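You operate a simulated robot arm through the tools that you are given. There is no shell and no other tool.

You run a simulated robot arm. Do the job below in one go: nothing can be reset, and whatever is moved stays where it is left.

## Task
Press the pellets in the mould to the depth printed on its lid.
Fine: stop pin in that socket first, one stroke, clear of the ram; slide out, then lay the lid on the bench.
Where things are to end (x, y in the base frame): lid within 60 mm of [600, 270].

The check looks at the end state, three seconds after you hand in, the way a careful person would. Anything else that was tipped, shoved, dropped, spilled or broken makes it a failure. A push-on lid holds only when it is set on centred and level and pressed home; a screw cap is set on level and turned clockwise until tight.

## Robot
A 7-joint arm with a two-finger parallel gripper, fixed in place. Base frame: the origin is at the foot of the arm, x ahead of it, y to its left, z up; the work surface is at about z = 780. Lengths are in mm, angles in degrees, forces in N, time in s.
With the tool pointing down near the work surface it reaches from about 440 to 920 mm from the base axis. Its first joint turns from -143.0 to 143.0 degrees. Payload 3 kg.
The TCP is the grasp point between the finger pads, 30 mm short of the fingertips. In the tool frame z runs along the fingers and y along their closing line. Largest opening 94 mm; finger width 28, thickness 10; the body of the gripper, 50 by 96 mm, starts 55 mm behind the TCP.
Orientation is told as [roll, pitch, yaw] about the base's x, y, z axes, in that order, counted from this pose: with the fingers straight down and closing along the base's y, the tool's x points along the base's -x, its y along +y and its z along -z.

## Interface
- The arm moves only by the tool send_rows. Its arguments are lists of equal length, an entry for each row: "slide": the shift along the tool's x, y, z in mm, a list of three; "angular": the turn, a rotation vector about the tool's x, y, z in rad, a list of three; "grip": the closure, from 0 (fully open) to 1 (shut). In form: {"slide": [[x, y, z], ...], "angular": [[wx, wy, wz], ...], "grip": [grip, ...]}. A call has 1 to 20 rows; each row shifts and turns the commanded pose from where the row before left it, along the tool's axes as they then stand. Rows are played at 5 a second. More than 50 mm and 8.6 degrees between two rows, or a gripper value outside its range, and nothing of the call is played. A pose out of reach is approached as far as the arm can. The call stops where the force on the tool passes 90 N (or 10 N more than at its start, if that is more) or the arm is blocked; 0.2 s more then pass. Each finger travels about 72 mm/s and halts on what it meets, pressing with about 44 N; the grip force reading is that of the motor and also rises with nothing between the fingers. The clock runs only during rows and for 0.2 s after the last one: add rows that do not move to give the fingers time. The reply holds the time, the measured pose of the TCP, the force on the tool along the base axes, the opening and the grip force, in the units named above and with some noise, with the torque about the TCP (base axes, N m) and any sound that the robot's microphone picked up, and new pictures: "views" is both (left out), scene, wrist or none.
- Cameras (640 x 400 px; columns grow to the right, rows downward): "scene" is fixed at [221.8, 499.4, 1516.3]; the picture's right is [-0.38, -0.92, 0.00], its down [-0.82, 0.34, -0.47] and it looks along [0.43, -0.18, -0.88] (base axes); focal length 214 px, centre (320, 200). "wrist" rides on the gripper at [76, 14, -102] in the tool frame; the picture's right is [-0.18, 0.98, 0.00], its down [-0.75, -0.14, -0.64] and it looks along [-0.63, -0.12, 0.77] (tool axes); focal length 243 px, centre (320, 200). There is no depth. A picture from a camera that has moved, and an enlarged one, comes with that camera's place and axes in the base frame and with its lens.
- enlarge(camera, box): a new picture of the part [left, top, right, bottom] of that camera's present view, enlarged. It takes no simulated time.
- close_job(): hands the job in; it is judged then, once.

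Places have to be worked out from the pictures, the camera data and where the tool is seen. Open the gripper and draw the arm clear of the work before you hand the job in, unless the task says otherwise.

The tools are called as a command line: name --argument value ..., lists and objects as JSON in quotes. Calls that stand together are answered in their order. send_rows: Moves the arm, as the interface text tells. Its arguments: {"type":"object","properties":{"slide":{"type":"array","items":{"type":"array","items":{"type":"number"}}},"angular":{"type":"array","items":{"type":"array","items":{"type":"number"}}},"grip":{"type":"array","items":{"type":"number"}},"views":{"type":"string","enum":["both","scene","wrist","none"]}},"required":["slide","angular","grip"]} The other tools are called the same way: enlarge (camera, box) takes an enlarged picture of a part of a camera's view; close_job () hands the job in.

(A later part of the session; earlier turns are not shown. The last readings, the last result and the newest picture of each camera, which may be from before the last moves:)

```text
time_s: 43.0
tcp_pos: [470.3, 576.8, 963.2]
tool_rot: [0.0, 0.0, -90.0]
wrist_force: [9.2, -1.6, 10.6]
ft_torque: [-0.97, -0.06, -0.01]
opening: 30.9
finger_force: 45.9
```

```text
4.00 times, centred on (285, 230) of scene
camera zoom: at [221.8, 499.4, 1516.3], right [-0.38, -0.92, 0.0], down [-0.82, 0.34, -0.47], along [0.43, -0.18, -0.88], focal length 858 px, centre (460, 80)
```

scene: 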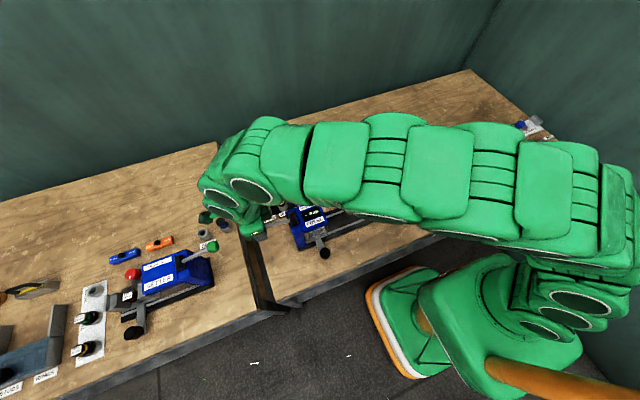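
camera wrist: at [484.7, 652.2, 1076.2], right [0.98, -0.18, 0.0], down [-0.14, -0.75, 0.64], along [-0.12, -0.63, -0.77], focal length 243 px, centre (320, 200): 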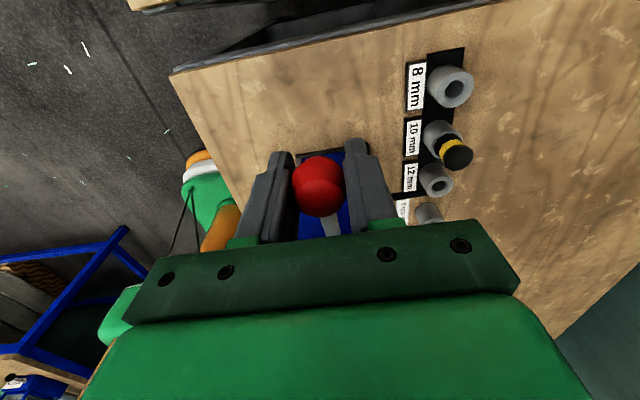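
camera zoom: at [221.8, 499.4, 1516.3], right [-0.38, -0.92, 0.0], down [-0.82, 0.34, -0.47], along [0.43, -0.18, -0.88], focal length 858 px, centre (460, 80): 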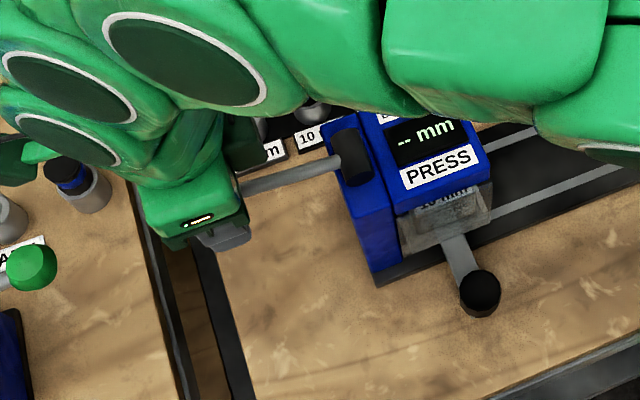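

Low forces (10.6 N resisting, consistent with the lever moving). Continuing along the arc.

send_rows --slide '[[0.5, 0, 5.2], [0.2, 0, 5.2], [-0.1, 0, 5.2], [0, 0, 0]]' --angular '[[0, 0, 0], [0, 0, 0], [0, 0, 0], [0, 0, 0]]' --grip '[1, 1, 1, 1]' --views "wrist"

enlarge --camera "scene" --box '[220, 180, 350, 280]'

```text
time_s: 44.0
tcp_pos: [469.1, 577.5, 947.7]
tool_rot: [0.0, 0.1, -90.1]
wrist_force: [21.5, 10.8, 9.0]
ft_torque: [-0.81, 0.0, -0.06]
opening: 31.3
finger_force: 44.3
camera wrist: at [484.7, 655.3, 1050.9], right [0.98, -0.18, 0.0], down [-0.14, -0.75, 0.64], along [-0.12, -0.63, -0.77], focal length 243 px, centre (320, 200)
```

wrist: 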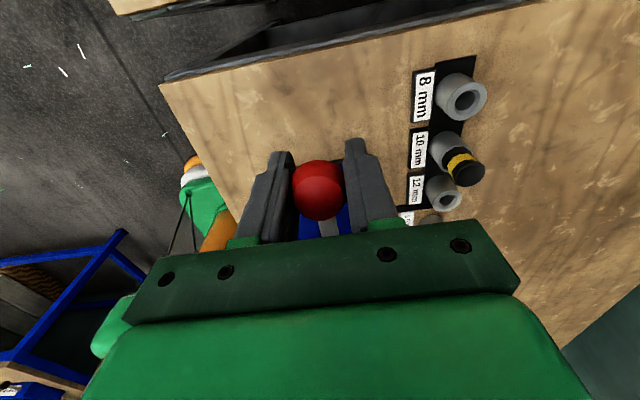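

```text
4.00 times, centred on (285, 230) of scene
camera zoom: at [221.8, 499.4, 1516.3], right [-0.38, -0.92, 0.0], down [-0.82, 0.34, -0.47], along [0.43, -0.18, -0.88], focal length 858 px, centre (460, 80)
```

zoom: 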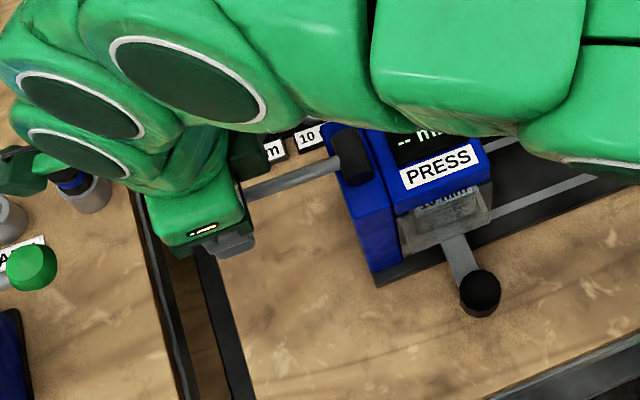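

Forces remain modest; I'll ease +x/+y slightly and keep following the arc.

send_rows --slide '[[0.3, 0.7, 5.2], [-0.4, 0, 5.1], [-0.7, 0, 5.2], [0, 0, 0]]' --angular '[[0, 0, 0], [0, 0, 0], [0, 0, 0], [0, 0, 0]]' --grip '[1, 1, 1, 1]' --views "wrist"

enlarge --camera "scene" --box '[220, 180, 350, 280]'

```text
time_s: 45.0
tcp_pos: [469.9, 576.6, 930.6]
tool_rot: [0.0, 0.1, -90.0]
wrist_force: [18.3, 12.2, 5.4]
ft_torque: [-0.6, 0.01, -0.03]
opening: 31.5
finger_force: 45.1
camera wrist: at [484.8, 654.4, 1034.7], right [0.98, -0.18, 0.0], down [-0.14, -0.75, 0.64], along [-0.12, -0.63, -0.77], focal length 243 px, centre (320, 200)
```

wrist: 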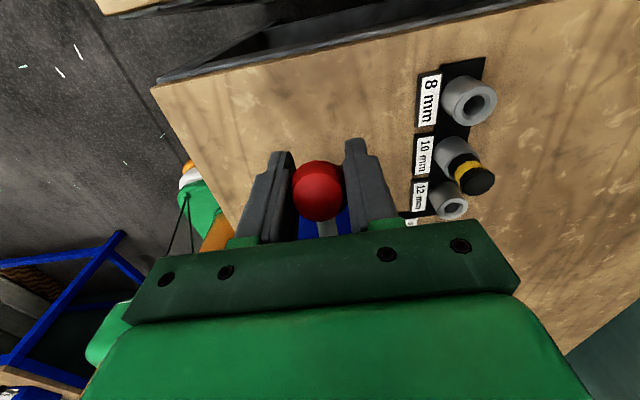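

```text
4.00 times, centred on (285, 230) of scene
camera zoom: at [221.8, 499.4, 1516.3], right [-0.38, -0.92, 0.0], down [-0.82, 0.34, -0.47], along [0.43, -0.18, -0.88], focal length 858 px, centre (460, 80)
```

zoom: 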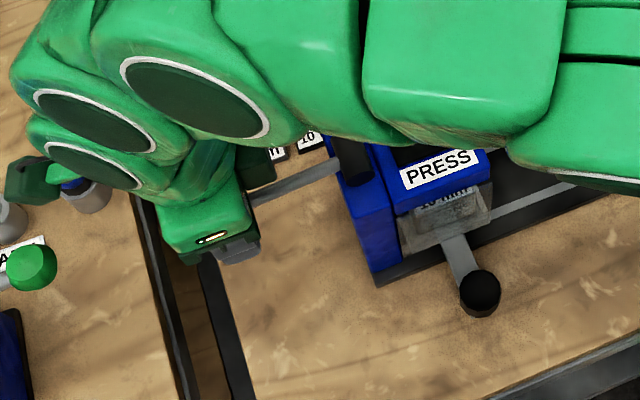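

Continuing the stroke; resistance is still small.

send_rows --slide '[[-0.5, 0.6, 5.1], [-1.1, 0, 5.0], [-1.5, 0, 4.9], [-1.8, 0, 4.9], [0, 0, 0]]' --angular '[[0, 0, 0], [0, 0, 0], [0, 0, 0], [0, 0, 0], [0, 0, 0]]' --grip '[1, 1, 1, 1, 1]' --views "wrist"

enlarge --camera "scene" --box '[220, 180, 350, 280]'

```text
time_s: 46.2
tcp_pos: [471.3, 572.5, 912.0]
tool_rot: [0.0, 0.2, -89.9]
wrist_force: [-8.5, 32.0, 10.4]
ft_torque: [-0.97, -0.1, 0.05]
opening: 31.6
finger_force: 44.7
camera wrist: at [484.7, 650.1, 1015.0], right [0.98, -0.18, 0.0], down [-0.14, -0.76, 0.64], along [-0.12, -0.63, -0.77], focal length 243 px, centre (320, 200)
```

wrist: 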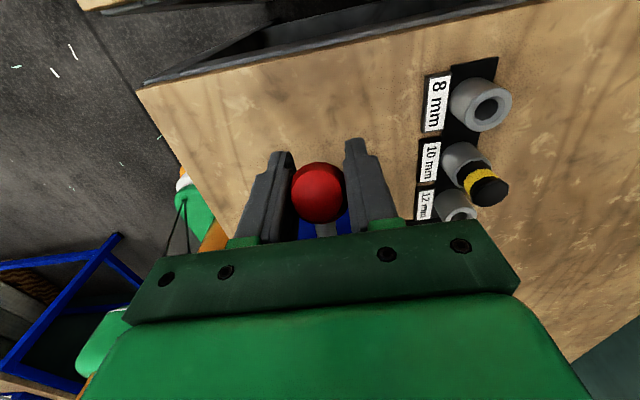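

```text
4.00 times, centred on (285, 230) of scene
camera zoom: at [221.8, 499.4, 1516.3], right [-0.38, -0.92, 0.0], down [-0.82, 0.34, -0.47], along [0.43, -0.18, -0.88], focal length 858 px, centre (460, 80)
```

zoom: 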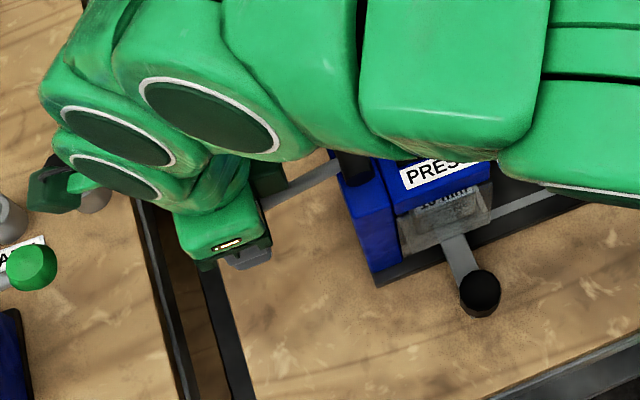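

A +32 N y load says my arc is slightly too tight; I'll loosen outward a bit and continue down.

send_rows --slide '[[-0.3, -0.3, 4.7], [-2.0, 0, 4.7], [-2.3, 0, 4.6], [0, 0, 0]]' --angular '[[0, 0, 0], [0, 0, 0], [0, 0, 0], [0, 0, 0]]' --grip '[1, 1, 1, 1]' --views "wrist"

enlarge --camera "scene" --box '[220, 180, 350, 280]'

```text
time_s: 47.2
tcp_pos: [470.6, 567.0, 896.4]
tool_rot: [-0.1, -0.1, -89.9]
wrist_force: [-6.5, 52.2, 21.3]
ft_torque: [-0.29, -0.13, -0.03]
opening: 35.1
finger_force: 44.7
camera wrist: at [485.0, 644.5, 999.8], right [0.98, -0.18, 0.0], down [-0.14, -0.75, 0.64], along [-0.12, -0.63, -0.77], focal length 243 px, centre (320, 200)
```

wrist: 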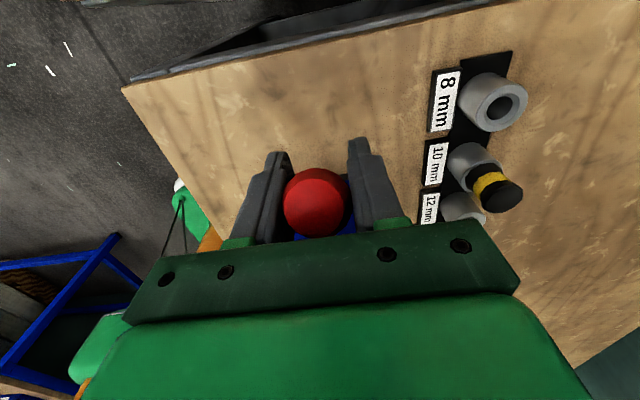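

```text
4.00 times, centred on (285, 230) of scene
camera zoom: at [221.8, 499.4, 1516.3], right [-0.38, -0.92, 0.0], down [-0.82, 0.34, -0.47], along [0.43, -0.18, -0.88], focal length 858 px, centre (460, 80)
```

zoom: 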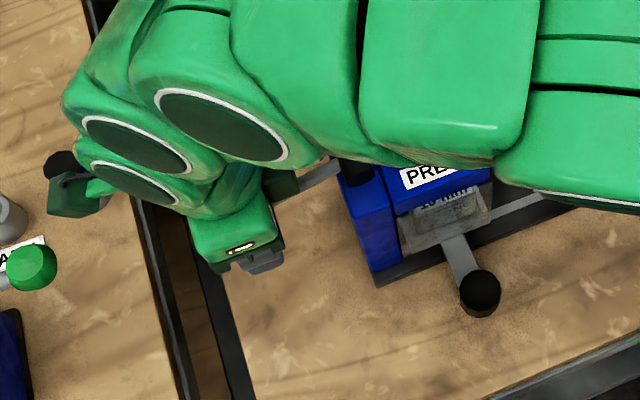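

The knob has ridden up about 12 mm between the fingers (opening 35 mm, y-load 52 N), so the lever is now resisting at about −23°. I'll relieve the radial load and press down a little more to see how stiff it is.

send_rows --slide '[[2.0, 0, 0], [0, 0, 2], [0, 0, 2], [0, 0, 0]]' --angular '[[0, 0, 0], [0, 0, 0], [0, 0, 0], [0, 0, 0]]' --grip '[1, 1, 1, 1]' --views "wrist"

enlarge --camera "wrist" --box '[200, 100, 440, 250]'

enlarge --camera "scene" --box '[270, 190, 350, 254]'

```text
time_s: 48.2
tcp_pos: [469.5, 568.1, 894.2]
tool_rot: [-0.1, -0.2, -90.0]
wrist_force: [-41.0, -6.0, 31.1]
ft_torque: [0.53, -0.79, 0.46]
opening: 34.6
finger_force: 44.6
camera wrist: at [485.0, 645.7, 997.2], right [0.98, -0.18, 0.0], down [-0.14, -0.75, 0.64], along [-0.12, -0.63, -0.76], focal length 243 px, centre (320, 200)
```

wrist: 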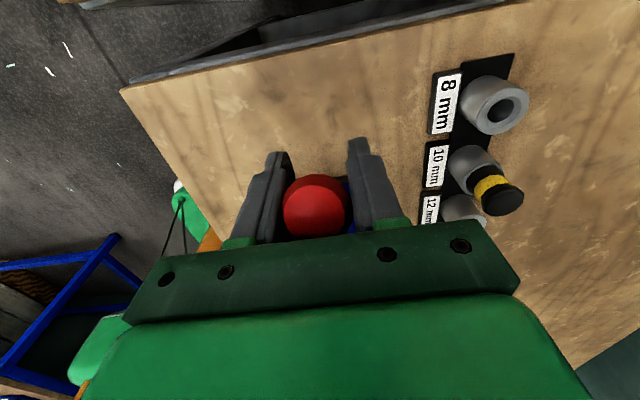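

```text
2.67 times, centred on (320, 175) of wrist
camera zoom: at [485.0, 645.7, 997.2], right [0.98, -0.18, 0.0], down [-0.14, -0.75, 0.64], along [-0.12, -0.63, -0.76], focal length 647 px, centre (320, 267)
```

zoom: 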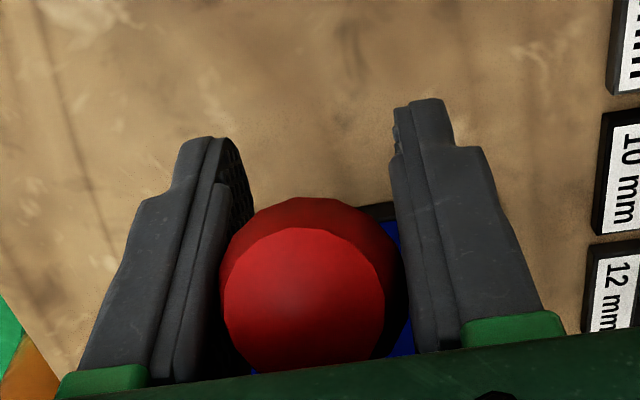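

```text
6.25 times, centred on (310, 222) of scene
camera zoom: at [221.8, 499.4, 1516.3], right [-0.38, -0.92, 0.0], down [-0.82, 0.34, -0.47], along [0.43, -0.18, -0.88], focal length 1340 px, centre (382, 62)
```

zoom: 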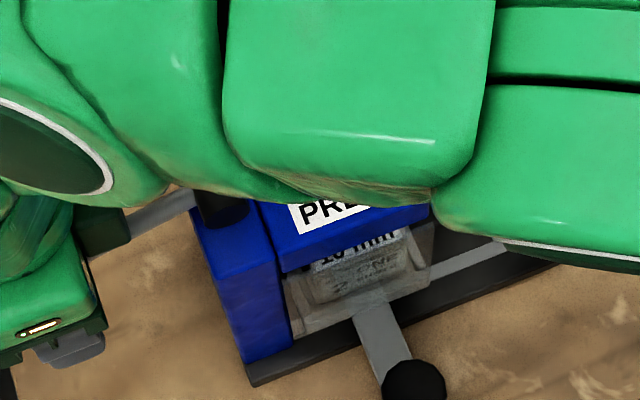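

The knob stays at z≈913 while the fingers slip past it: the lever is at a firm resistance. To be sure the stroke reaches the stop, I'll keep going down so the palm bears on the knob top (about 20 mm lower), without ever letting the lever up.

send_rows --slide '[[1.0, -1.0, 4], [1.0, 0, 4], [0.5, 0, 4], [0.5, 0, 3], [0, 0, 0]]' --angular '[[0, 0, 0], [0, 0, 0], [0, 0, 0], [0, 0, 0], [0, 0, 0]]' --grip '[1, 1, 1, 1, 1]' --views "wrist"

enlarge --camera "wrist" --box '[200, 100, 440, 250]'

enlarge --camera "scene" --box '[240, 190, 350, 278]'

```text
time_s: 49.6
tcp_pos: [469.0, 574.3, 882.4]
tool_rot: [0.2, 0.3, -90.0]
wrist_force: [-16.5, -8.1, 29.0]
ft_torque: [-0.44, -0.41, 0.06]
opening: 31.2
finger_force: 45.0
stopped in row 5: the force on the tool passed its limit at 92 N (the readings are from after the stop); the commanded pose is now the measured one
camera wrist: at [484.5, 650.1, 985.9], right [0.98, -0.18, 0.0], down [-0.14, -0.76, 0.64], along [-0.11, -0.63, -0.77], focal length 243 px, centre (320, 200)
```

wrist: 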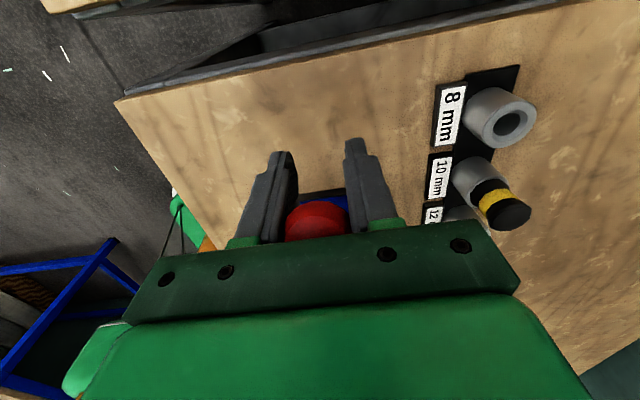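

```text
2.67 times, centred on (320, 175) of wrist
camera zoom: at [484.5, 650.1, 985.9], right [0.98, -0.18, 0.0], down [-0.14, -0.76, 0.64], along [-0.11, -0.63, -0.77], focal length 647 px, centre (320, 267)
```

zoom: 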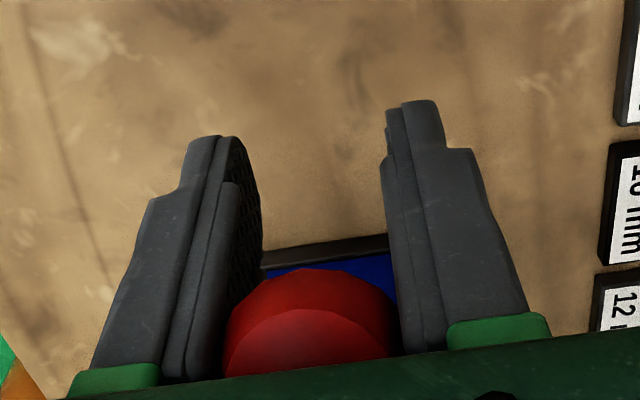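

```text
4.55 times, centred on (295, 234) of scene
camera zoom: at [221.8, 499.4, 1516.3], right [-0.38, -0.92, 0.0], down [-0.82, 0.34, -0.47], along [0.43, -0.18, -0.88], focal length 975 px, centre (434, 46)
```

zoom: 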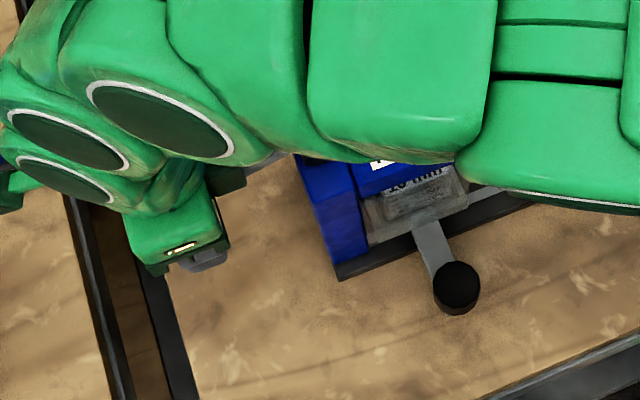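

The call stopped at 92 N with the palm bearing on the knob while the lever did not go further, so it's a hard stop (the pin). Now I'll lift the lever back up along the arc, still gripping the knob, to bring the ram clear.

send_rows --slide '[[0.5, 0, -3], [1.5, 0, -6], [1.5, 0, -6], [1.2, 0, -7], [0, 0, 0]]' --angular '[[0, 0, 0], [0, 0, 0], [0, 0, 0], [0, 0, 0], [0, 0, 0]]' --grip '[1, 1, 1, 1, 1]' --views "wrist"

enlarge --camera "wrist" --box '[200, 100, 440, 250]'

enlarge --camera "scene" --box '[240, 190, 350, 278]'

```text
time_s: 50.8
tcp_pos: [469.8, 578.9, 902.8]
tool_rot: [0.2, 0.1, -89.9]
wrist_force: [-29.2, -9.6, -8.1]
ft_torque: [1.42, -0.99, 0.03]
opening: 30.9
finger_force: 45.3
camera wrist: at [484.6, 655.1, 1005.6], right [0.98, -0.18, 0.0], down [-0.14, -0.76, 0.64], along [-0.12, -0.63, -0.77], focal length 243 px, centre (320, 200)
```

wrist: 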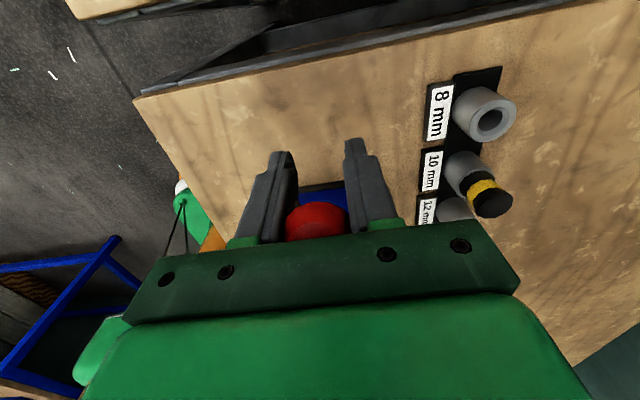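

```text
2.67 times, centred on (320, 175) of wrist
camera zoom: at [484.6, 655.1, 1005.6], right [0.98, -0.18, 0.0], down [-0.14, -0.76, 0.64], along [-0.12, -0.63, -0.77], focal length 647 px, centre (320, 267)
```

zoom: 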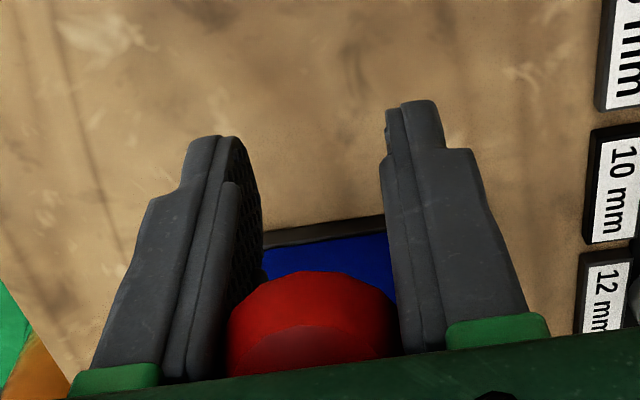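

```text
4.55 times, centred on (295, 234) of scene
camera zoom: at [221.8, 499.4, 1516.3], right [-0.38, -0.92, 0.0], down [-0.82, 0.34, -0.47], along [0.43, -0.18, -0.88], focal length 975 px, centre (434, 46)
```

zoom: 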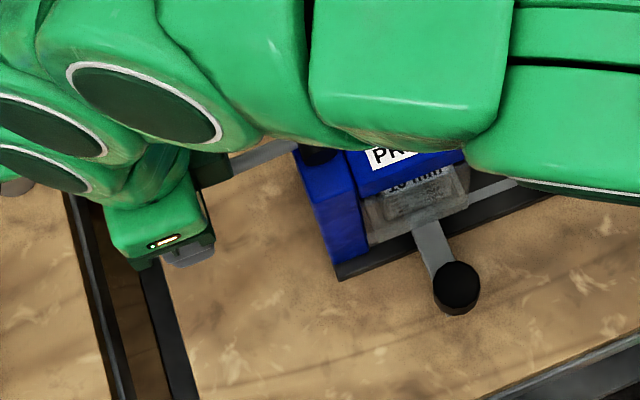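

The lever is rising with the gripper. Continuing up along the arc.

send_rows --slide '[[0.2, -1.0, -7], [0.2, 0, -7], [0, 0, -7], [-0.5, 0, -7], [0, 0, 0]]' --angular '[[0, 0, 0], [0, 0, 0], [0, 0, 0], [0, 0, 0], [0, 0, 0]]' --grip '[1, 1, 1, 1, 1]' --views "wrist"

enlarge --camera "scene" --box '[240, 190, 350, 278]'

```text
time_s: 52.0
tcp_pos: [468.7, 578.8, 931.6]
tool_rot: [0.3, 0.3, -90.1]
wrist_force: [11.5, 3.6, -2.4]
ft_torque: [0.25, 0.5, -0.1]
opening: 31.1
finger_force: 44.5
camera wrist: at [484.4, 654.4, 1035.2], right [0.98, -0.18, 0.0], down [-0.14, -0.76, 0.64], along [-0.11, -0.63, -0.77], focal length 243 px, centre (320, 200)
```

wrist: 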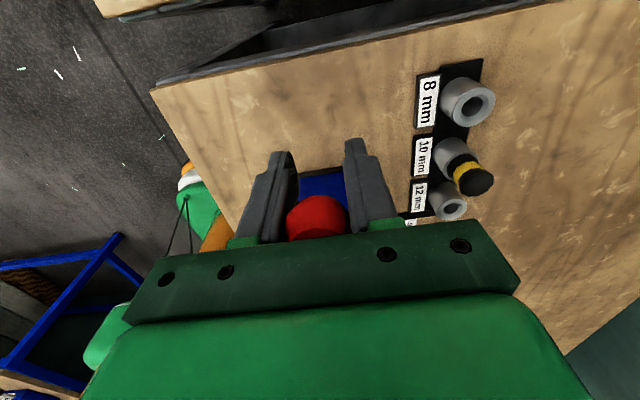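

```text
4.55 times, centred on (295, 234) of scene
camera zoom: at [221.8, 499.4, 1516.3], right [-0.38, -0.92, 0.0], down [-0.82, 0.34, -0.47], along [0.43, -0.18, -0.88], focal length 975 px, centre (434, 46)
```

zoom: 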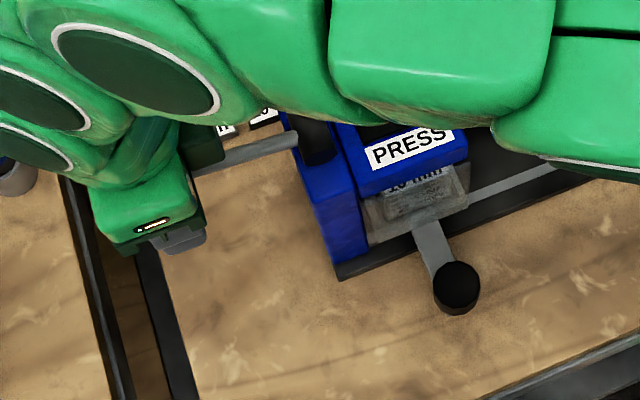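

Nearly back up. A few more millimetres until the original raised angle or the top stop.

send_rows --slide '[[-0.7, 0.5, -4], [-0.7, 0, -4], [-0.7, 0, -3], [0, 0, 0]]' --angular '[[0, 0, 0], [0, 0, 0], [0, 0, 0], [0, 0, 0]]' --grip '[1, 1, 1, 1]' --views "wrist"

enlarge --camera "scene" --box '[240, 190, 350, 278]'

enlarge --camera "wrist" --box '[200, 100, 440, 250]'

```text
time_s: 53.0
tcp_pos: [470.3, 575.0, 942.5]
tool_rot: [0.2, 0.4, -89.9]
wrist_force: [9.2, 9.1, -5.4]
ft_torque: [0.49, 0.29, -0.06]
opening: 31.2
finger_force: 44.8
camera wrist: at [484.4, 652.4, 1045.8], right [0.98, -0.18, 0.0], down [-0.14, -0.76, 0.64], along [-0.11, -0.63, -0.77], focal length 243 px, centre (320, 200)
```

wrist: 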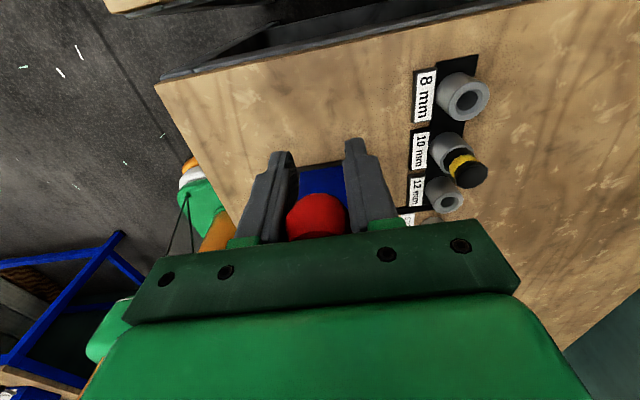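

```text
4.55 times, centred on (295, 234) of scene
camera zoom: at [221.8, 499.4, 1516.3], right [-0.38, -0.92, 0.0], down [-0.82, 0.34, -0.47], along [0.43, -0.18, -0.88], focal length 975 px, centre (434, 46)
```

zoom: 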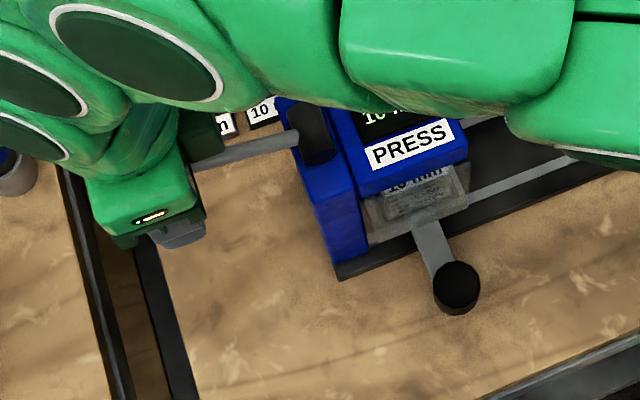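

```text
2.67 times, centred on (320, 175) of wrist
camera zoom: at [484.4, 652.4, 1045.8], right [0.98, -0.18, 0.0], down [-0.14, -0.76, 0.64], along [-0.11, -0.63, -0.77], focal length 647 px, centre (320, 267)
```

zoom: 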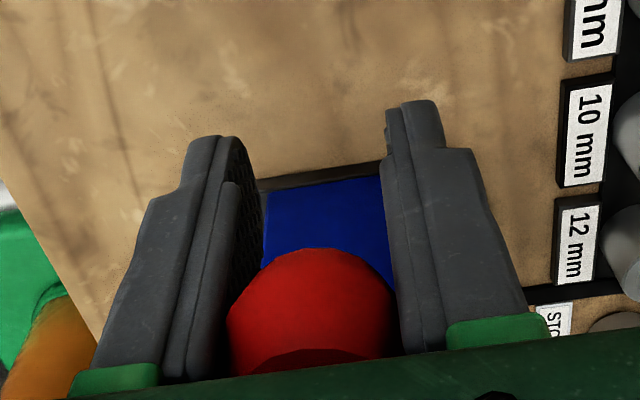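

The display now shows "10 …". I'll lift a bit further to make sure the lever reaches its top position.

send_rows --slide '[[-0.3, 0, -3], [-0.7, 0, -3], [0, 0, 0]]' --angular '[[0, 0, 0], [0, 0, 0], [0, 0, 0]]' --grip '[1, 1, 1]' --views "wrist"

enlarge --camera "wrist" --box '[200, 100, 440, 250]'

enlarge --camera "scene" --box '[240, 190, 350, 278]'

```text
time_s: 53.8
tcp_pos: [470.3, 574.8, 946.2]
tool_rot: [0.2, 0.2, -89.9]
wrist_force: [28.2, 37.7, -45.8]
ft_torque: [-1.43, 1.06, -0.05]
opening: 31.9
finger_force: 44.9
camera wrist: at [484.4, 651.3, 1050.1], right [0.98, -0.18, 0.0], down [-0.14, -0.76, 0.64], along [-0.12, -0.63, -0.77], focal length 243 px, centre (320, 200)
```

wrist: 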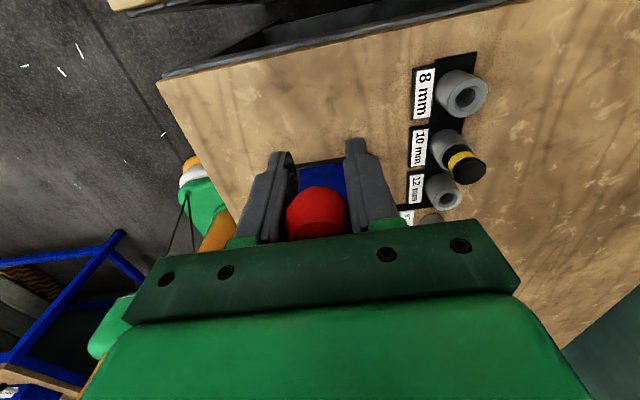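

```text
2.67 times, centred on (320, 175) of wrist
camera zoom: at [484.4, 651.3, 1050.1], right [0.98, -0.18, 0.0], down [-0.14, -0.76, 0.64], along [-0.12, -0.63, -0.77], focal length 647 px, centre (320, 267)
```

zoom: 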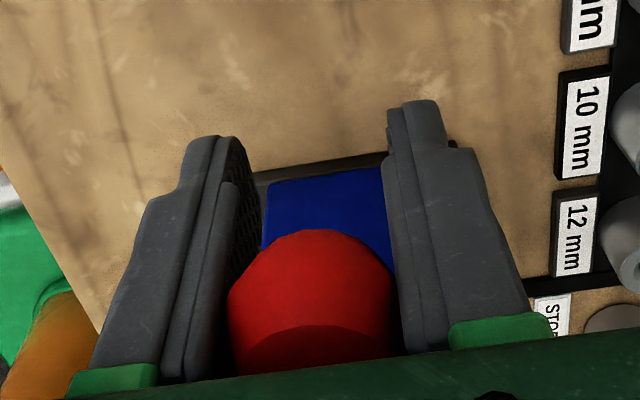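

```text
4.55 times, centred on (295, 234) of scene
camera zoom: at [221.8, 499.4, 1516.3], right [-0.38, -0.92, 0.0], down [-0.82, 0.34, -0.47], along [0.43, -0.18, -0.88], focal length 975 px, centre (434, 46)
```

zoom: 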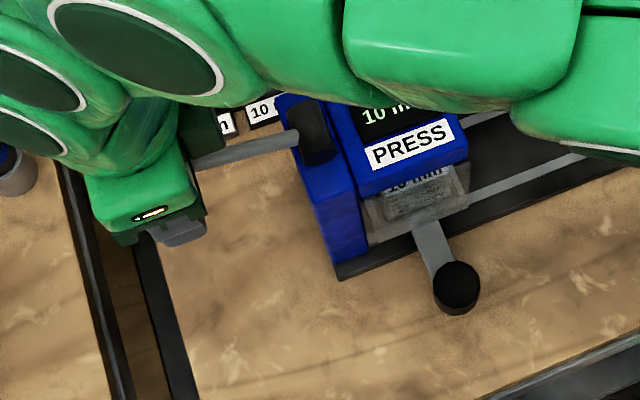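

−46 N vertical: the lever is at its top stop. I'll relax, open the fingers and rise clear, then check the lever and display.

send_rows --slide '[[0.8, 0.8, 1.5], [0, 0, 0], [0, 0, 0], [0, 0, 0], [0, 0, 0], [0, 0, -20], [0, 0, -40], [0, 0, -50], [0, 0, -50], [0, 0, 0]]' --angular '[[0, 0, 0], [0, 0, 0], [0, 0, 0], [0, 0, 0], [0, 0, 0], [0, 0, 0], [0, 0, 0], [0, 0, 0], [0, 0, 0], [0, 0, 0]]' --grip '[1, 0.6, 0.3, 0, 0, 0, 0, 0, 0, 0]'

enlarge --camera "wrist" --box '[200, 40, 440, 240]'

enlarge --camera "scene" --box '[240, 180, 350, 268]'

```text
time_s: 56.0
tcp_pos: [471.4, 574.0, 1107.8]
tool_rot: [0.2, 0.2, -90.0]
wrist_force: [-0.6, -0.1, -0.6]
ft_torque: [-0.02, -0.02, 0.02]
opening: 94.0
finger_force: 0.1
camera wrist: at [487.4, 650.6, 1211.0], right [0.98, -0.18, 0.0], down [-0.14, -0.76, 0.64], along [-0.12, -0.63, -0.77], focal length 243 px, centre (320, 200)
```

scene: 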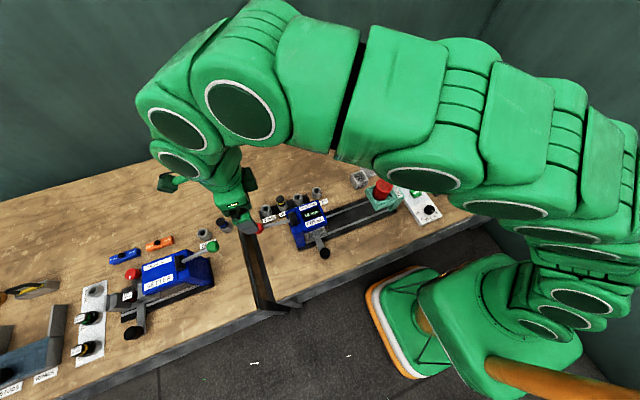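
wrist: 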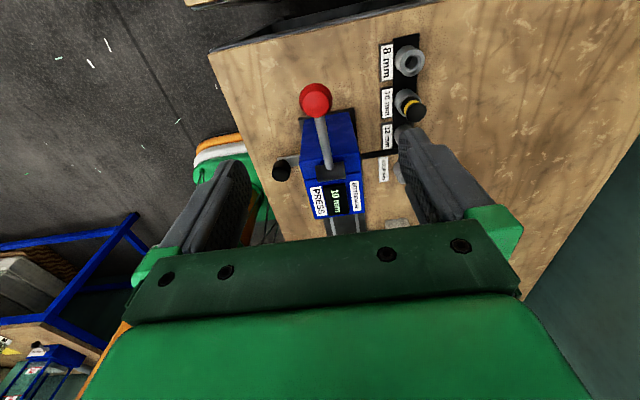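

```text
2.00 times, centred on (320, 140) of wrist
camera zoom: at [487.4, 650.6, 1211.0], right [0.98, -0.18, 0.0], down [-0.14, -0.76, 0.64], along [-0.12, -0.63, -0.77], focal length 485 px, centre (320, 320)
```

zoom: 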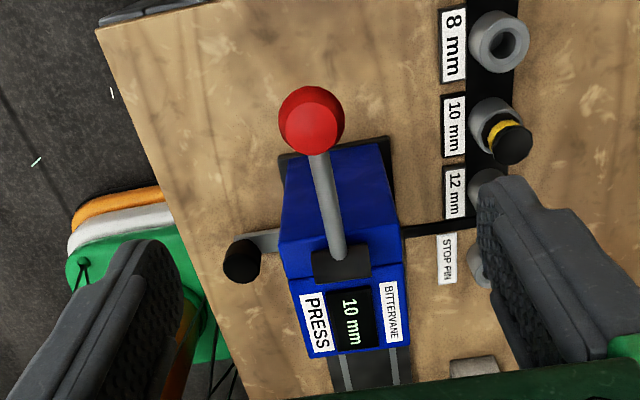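

```text
4.55 times, centred on (295, 224) of scene
camera zoom: at [221.8, 499.4, 1516.3], right [-0.38, -0.92, 0.0], down [-0.82, 0.34, -0.47], along [0.43, -0.18, -0.88], focal length 975 px, centre (434, 91)
```

zoom: 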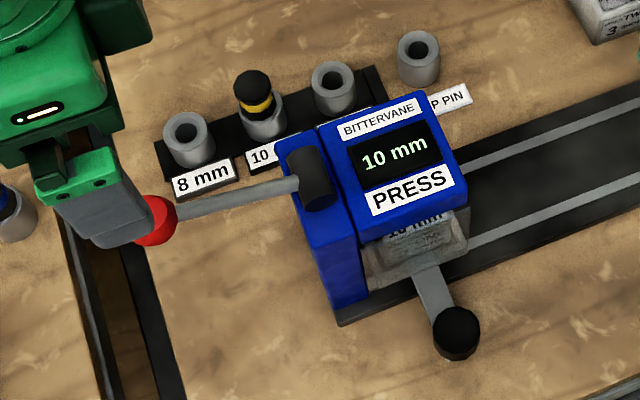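

The display reads 10 mm, the lever stays up, and the pin is still in the 10 mm socket. Next I'll unwind the yaw and return above the carriage handle at about (372, 420).

send_rows --slide '[[0, 0, 0], [0, 0, 0], [0, 0, 0], [0, 0, 0], [0, 0, 0], [0, 0, 0], [0, 0, 0], [0, 0, 0], [0, 0, 0], [0, 0, 0], [0, 0, 0], [24.7, -38.4, 0], [24.7, -38.4, 0], [24.7, -38.4, 0], [24.7, -38.4, 0], [0, 0, 40], [0, 0, 40], [0, 0, 40], [0, 0, 0], [0, 0, 0]]' --angular '[[0, 0, -0.1428], [0, 0, -0.1428], [0, 0, -0.1428], [0, 0, -0.1428], [0, 0, -0.1428], [0, 0, -0.1428], [0, 0, -0.1428], [0, 0, -0.1428], [0, 0, -0.1428], [0, 0, -0.1428], [0, 0, -0.1428], [0, 0, 0], [0, 0, 0], [0, 0, 0], [0, 0, 0], [0, 0, 0], [0, 0, 0], [0, 0, 0], [0, 0, 0], [0, 0, 0]]' --grip '[0, 0, 0, 0, 0, 0, 0, 0, 0, 0, 0, 0, 0, 0, 0, 0, 0, 0, 0, 0]'

enlarge --camera "wrist" --box '[200, 20, 440, 170]'

```text
time_s: 60.2
tcp_pos: [372.6, 421.6, 986.2]
tool_rot: [0.2, -0.2, 0.0]
wrist_force: [-0.1, 0.3, 0.3]
ft_torque: [0.0, 0.01, 0.0]
opening: 93.8
finger_force: 0.2
camera wrist: at [296.7, 435.8, 1089.0], right [0.18, 0.98, 0.0], down [0.75, -0.14, 0.64], along [0.63, -0.11, -0.76], focal length 243 px, centre (320, 200)
```

scene: 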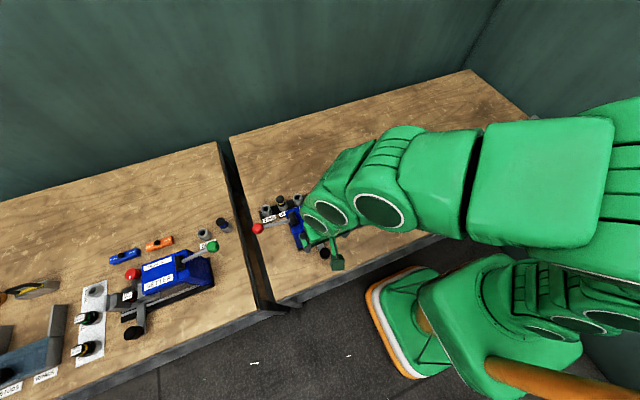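
wrist: 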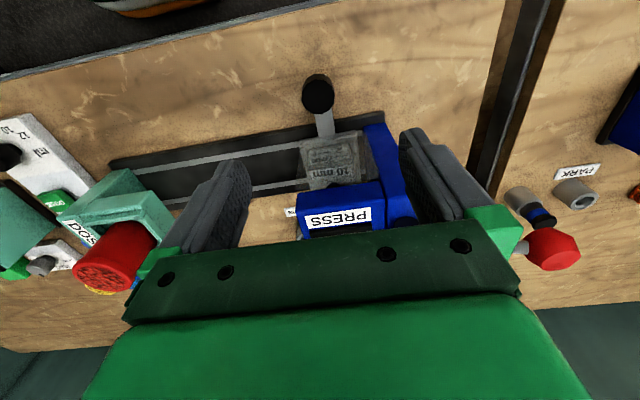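

```text
2.67 times, centred on (320, 95) of wrist
camera zoom: at [296.7, 435.8, 1089.0], right [0.18, 0.98, 0.0], down [0.75, -0.14, 0.64], along [0.63, -0.11, -0.76], focal length 647 px, centre (320, 480)
```

zoom: 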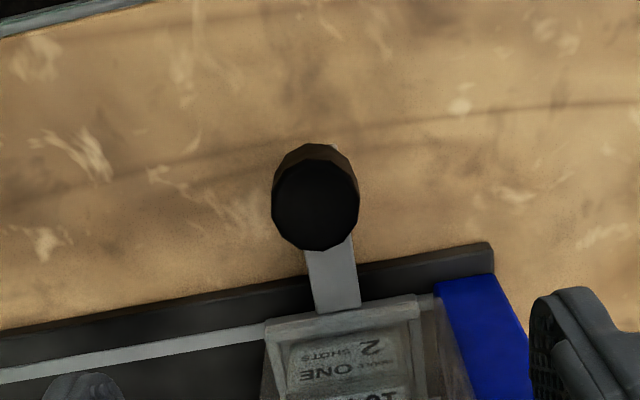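

The handle knob is centred as before. Lowering over it to z≈848.

send_rows --slide '[[0, 0, 40], [0, 0, 40], [0, 0, 30], [0, 0, 27], [0, 0, 0], [0, 0, 0]]' --angular '[[0, 0, 0], [0, 0, 0], [0, 0, 0], [0, 0, 0], [0, 0, 0], [0, 0, 0]]' --grip '[0, 0, 0, 0, 0, 0]' --views "wrist"

```text
time_s: 61.6
tcp_pos: [374.0, 421.3, 846.9]
tool_rot: [0.3, -0.2, 0.0]
wrist_force: [-0.6, 0.1, 0.1]
ft_torque: [0.0, -0.01, -0.01]
opening: 94.3
finger_force: 0.0
camera wrist: at [297.5, 436.4, 950.9], right [0.18, 0.98, 0.0], down [0.75, -0.14, 0.64], along [0.63, -0.12, -0.76], focal length 243 px, centre (320, 200)
```

wrist: 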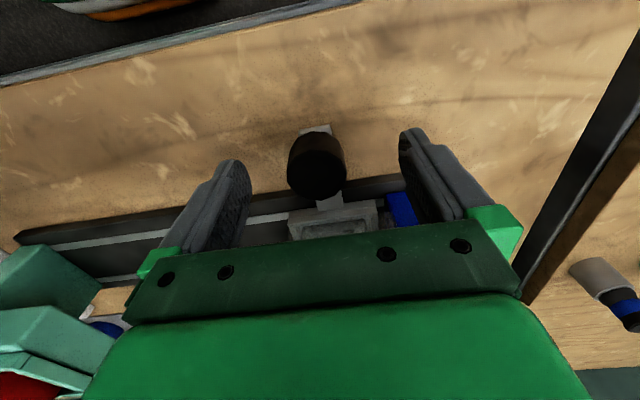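

Well placed. I'll close on the knob (1 mm shift −y) and check.

send_rows --slide '[[0.5, -1, 0], [0, 0, 0], [0, 0, 0], [0, 0, 0], [0, 0, 0], [0, 0, 0]]' --angular '[[0, 0, 0], [0, 0, 0], [0, 0, 0], [0, 0, 0], [0, 0, 0], [0, 0, 0]]' --grip '[0, 0.3, 0.6, 1, 1, 1]' --views "none"

```text
time_s: 63.0
tcp_pos: [371.7, 419.7, 847.5]
tool_rot: [0.2, -0.1, 0.0]
wrist_force: [1.4, -14.1, 6.3]
ft_torque: [-1.04, -0.07, 0.04]
opening: 33.7
finger_force: 44.3
```

Gripped (33.7 mm). Now I'll slide the carriage out (−y) in steps.

send_rows --slide '[[0, -4, 0], [0, -8, 0], [0, -8, 0], [0, -10, 0], [0, -10, 0], [0, 0, 0]]' --angular '[[0, 0, 0], [0, 0, 0], [0, 0, 0], [0, 0, 0], [0, 0, 0], [0, 0, 0]]' --grip '[1, 1, 1, 1, 1, 1]' --views "wrist"

```text
time_s: 64.4
tcp_pos: [371.7, 381.7, 847.5]
tool_rot: [0.3, -0.2, 0.0]
wrist_force: [-1.7, 1.0, -32.8]
ft_torque: [-0.65, -0.47, 0.07]
opening: 33.5
finger_force: 45.1
camera wrist: at [296.5, 395.6, 951.2], right [0.18, 0.98, 0.0], down [0.75, -0.14, 0.64], along [0.63, -0.12, -0.77], focal length 243 px, centre (320, 200)
```

wrist: 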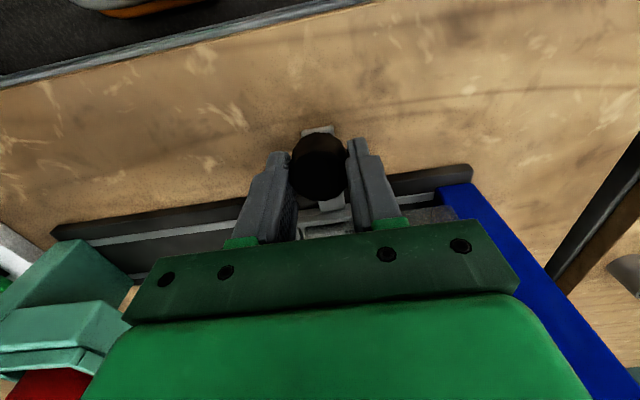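

Sliding out smoothly; I'll ease z by 0.8 mm and continue −y.

send_rows --slide '[[0, -6, 0.8], [0, -10, 0], [0, -10, 0], [0, -10, 0], [0, -6, 0], [0, 0, 0]]' --angular '[[0, 0, 0], [0, 0, 0], [0, 0, 0], [0, 0, 0], [0, 0, 0], [0, 0, 0]]' --grip '[1, 1, 1, 1, 1, 1]' --views "wrist"

```text
time_s: 65.8
tcp_pos: [372.0, 338.3, 847.1]
tool_rot: [0.3, -0.3, 0.0]
wrist_force: [-5.0, 0.2, 29.0]
ft_torque: [-0.53, 0.18, -0.09]
opening: 33.3
finger_force: 45.2
camera wrist: at [296.3, 354.2, 951.1], right [0.18, 0.98, 0.01], down [0.75, -0.14, 0.64], along [0.63, -0.11, -0.76], focal length 243 px, centre (320, 200)
```

wrist: 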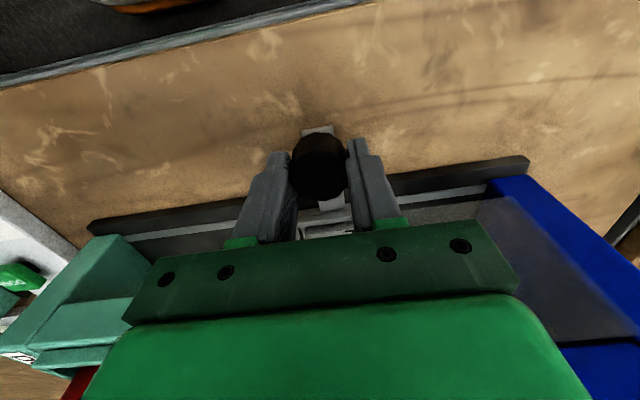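

Another 38 mm brings it to its original outside position (y≈300).

send_rows --slide '[[0, -6, -0.4], [0, -10, 0], [0, -10, 0], [0, -8, 0], [0, -4, 0], [0, 0, 0]]' --angular '[[0, 0, 0], [0, 0, 0], [0, 0, 0], [0, 0, 0], [0, 0, 0], [0, 0, 0]]' --grip '[1, 1, 1, 1, 1, 1]' --views "both"

enlarge --camera "scene" --box '[270, 180, 400, 280]'

```text
time_s: 67.2
tcp_pos: [372.5, 301.4, 848.1]
tool_rot: [0.2, -0.3, 0.1]
wrist_force: [23.7, -3.1, 10.5]
ft_torque: [-0.82, -1.26, 0.13]
opening: 33.4
finger_force: 44.5
camera wrist: at [296.2, 316.0, 951.1], right [0.18, 0.98, 0.01], down [0.75, -0.14, 0.65], along [0.64, -0.11, -0.76], focal length 243 px, centre (320, 200)
```

scene: 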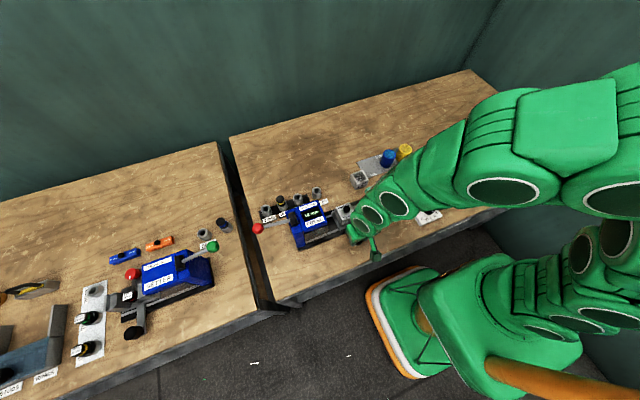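
wrist: 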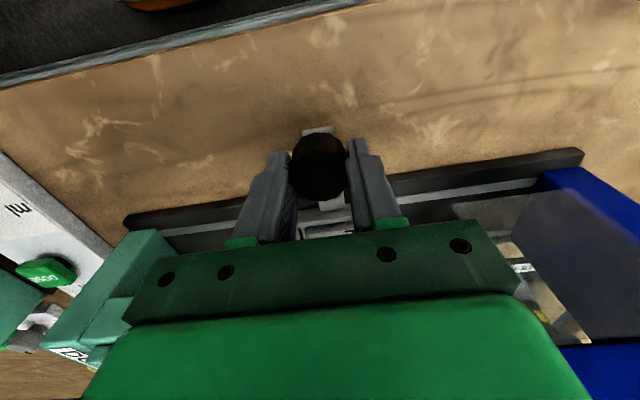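

```text
4.00 times, centred on (335, 230) of scene
camera zoom: at [221.8, 499.4, 1516.3], right [-0.38, -0.92, 0.0], down [-0.82, 0.34, -0.47], along [0.43, -0.18, -0.88], focal length 858 px, centre (260, 80)
```

zoom: 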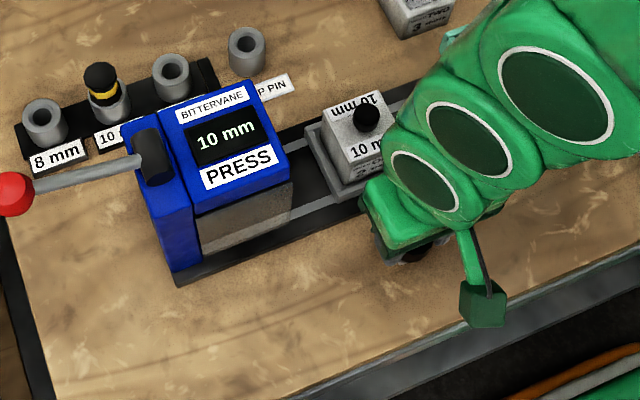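

The carriage is out, the mould in view. I'll relax, release the handle and rise, then look at the lid.

send_rows --slide '[[-0.8, 0, -0.3], [0, 0, 0], [0, 0, 0], [0, 0, 0], [0, 0, 0], [0, 0, -20], [0, 0, -40], [0, 0, -45], [0, 0, -45], [-15, 0, 0], [-20, 0, 0], [-20, 0, 0], [0, 0, 0], [0, 0, 0]]' --angular '[[0, 0, 0], [0, 0, 0], [0, 0, 0], [0, 0, 0], [0, 0, 0], [0, 0, 0], [0, 0, 0], [0, 0, 0], [0, 0, 0], [0, 0, 0], [0, 0, 0], [0, 0, 0], [0, 0, 0], [0, 0, 0]]' --grip '[1, 0.6, 0.3, 0, 0, 0, 0, 0, 0, 0, 0, 0, 0, 0]'

enlarge --camera "wrist" --box '[200, 20, 440, 170]'

enlarge --camera "scene" --box '[310, 180, 390, 244]'

```text
time_s: 70.2
tcp_pos: [428.3, 299.9, 998.7]
tool_rot: [0.2, -0.2, 0.0]
wrist_force: [-1.0, 0.2, 0.4]
ft_torque: [0.0, 0.01, 0.01]
opening: 94.2
finger_force: 0.0
camera wrist: at [352.3, 315.3, 1101.0], right [0.18, 0.98, 0.0], down [0.75, -0.14, 0.64], along [0.63, -0.12, -0.76], focal length 243 px, centre (320, 200)
```

scene: 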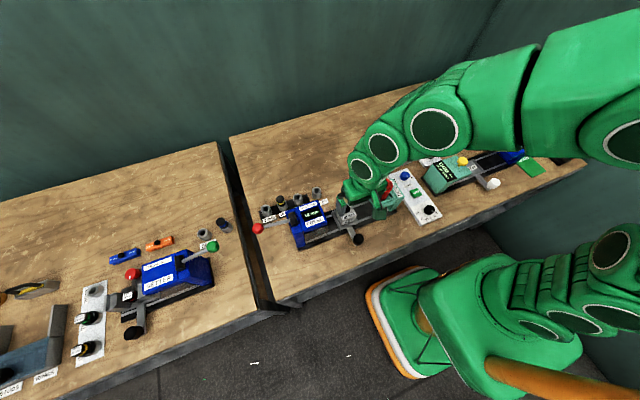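
wrist: 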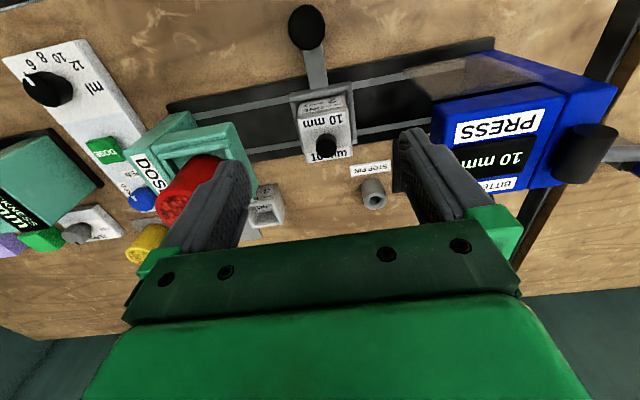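

```text
2.67 times, centred on (320, 95) of wrist
camera zoom: at [352.3, 315.3, 1101.0], right [0.18, 0.98, 0.0], down [0.75, -0.14, 0.64], along [0.63, -0.12, -0.76], focal length 647 px, centre (320, 480)
```

zoom: 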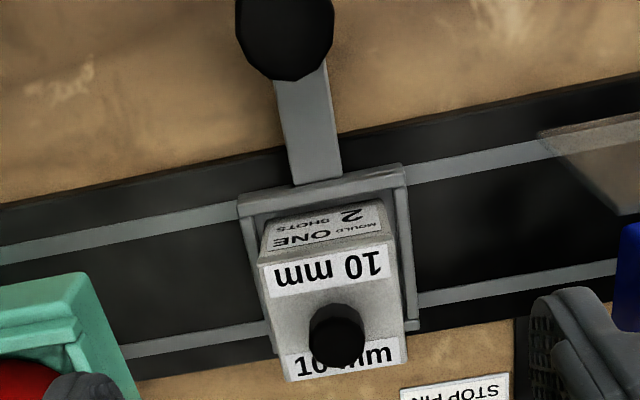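

```text
6.25 times, centred on (350, 212) of scene
camera zoom: at [221.8, 499.4, 1516.3], right [-0.38, -0.92, 0.0], down [-0.82, 0.34, -0.47], along [0.43, -0.18, -0.88], focal length 1340 px, centre (132, 125)
```

zoom: 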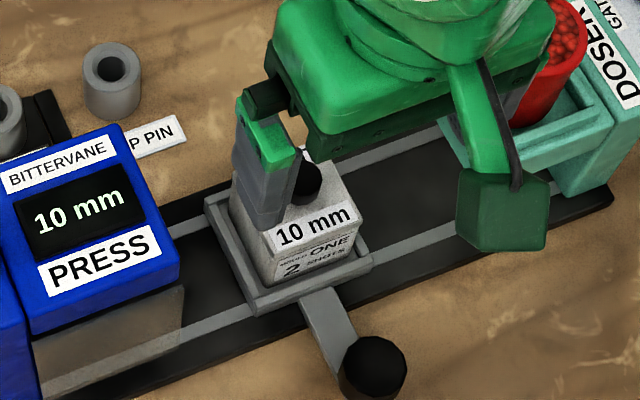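

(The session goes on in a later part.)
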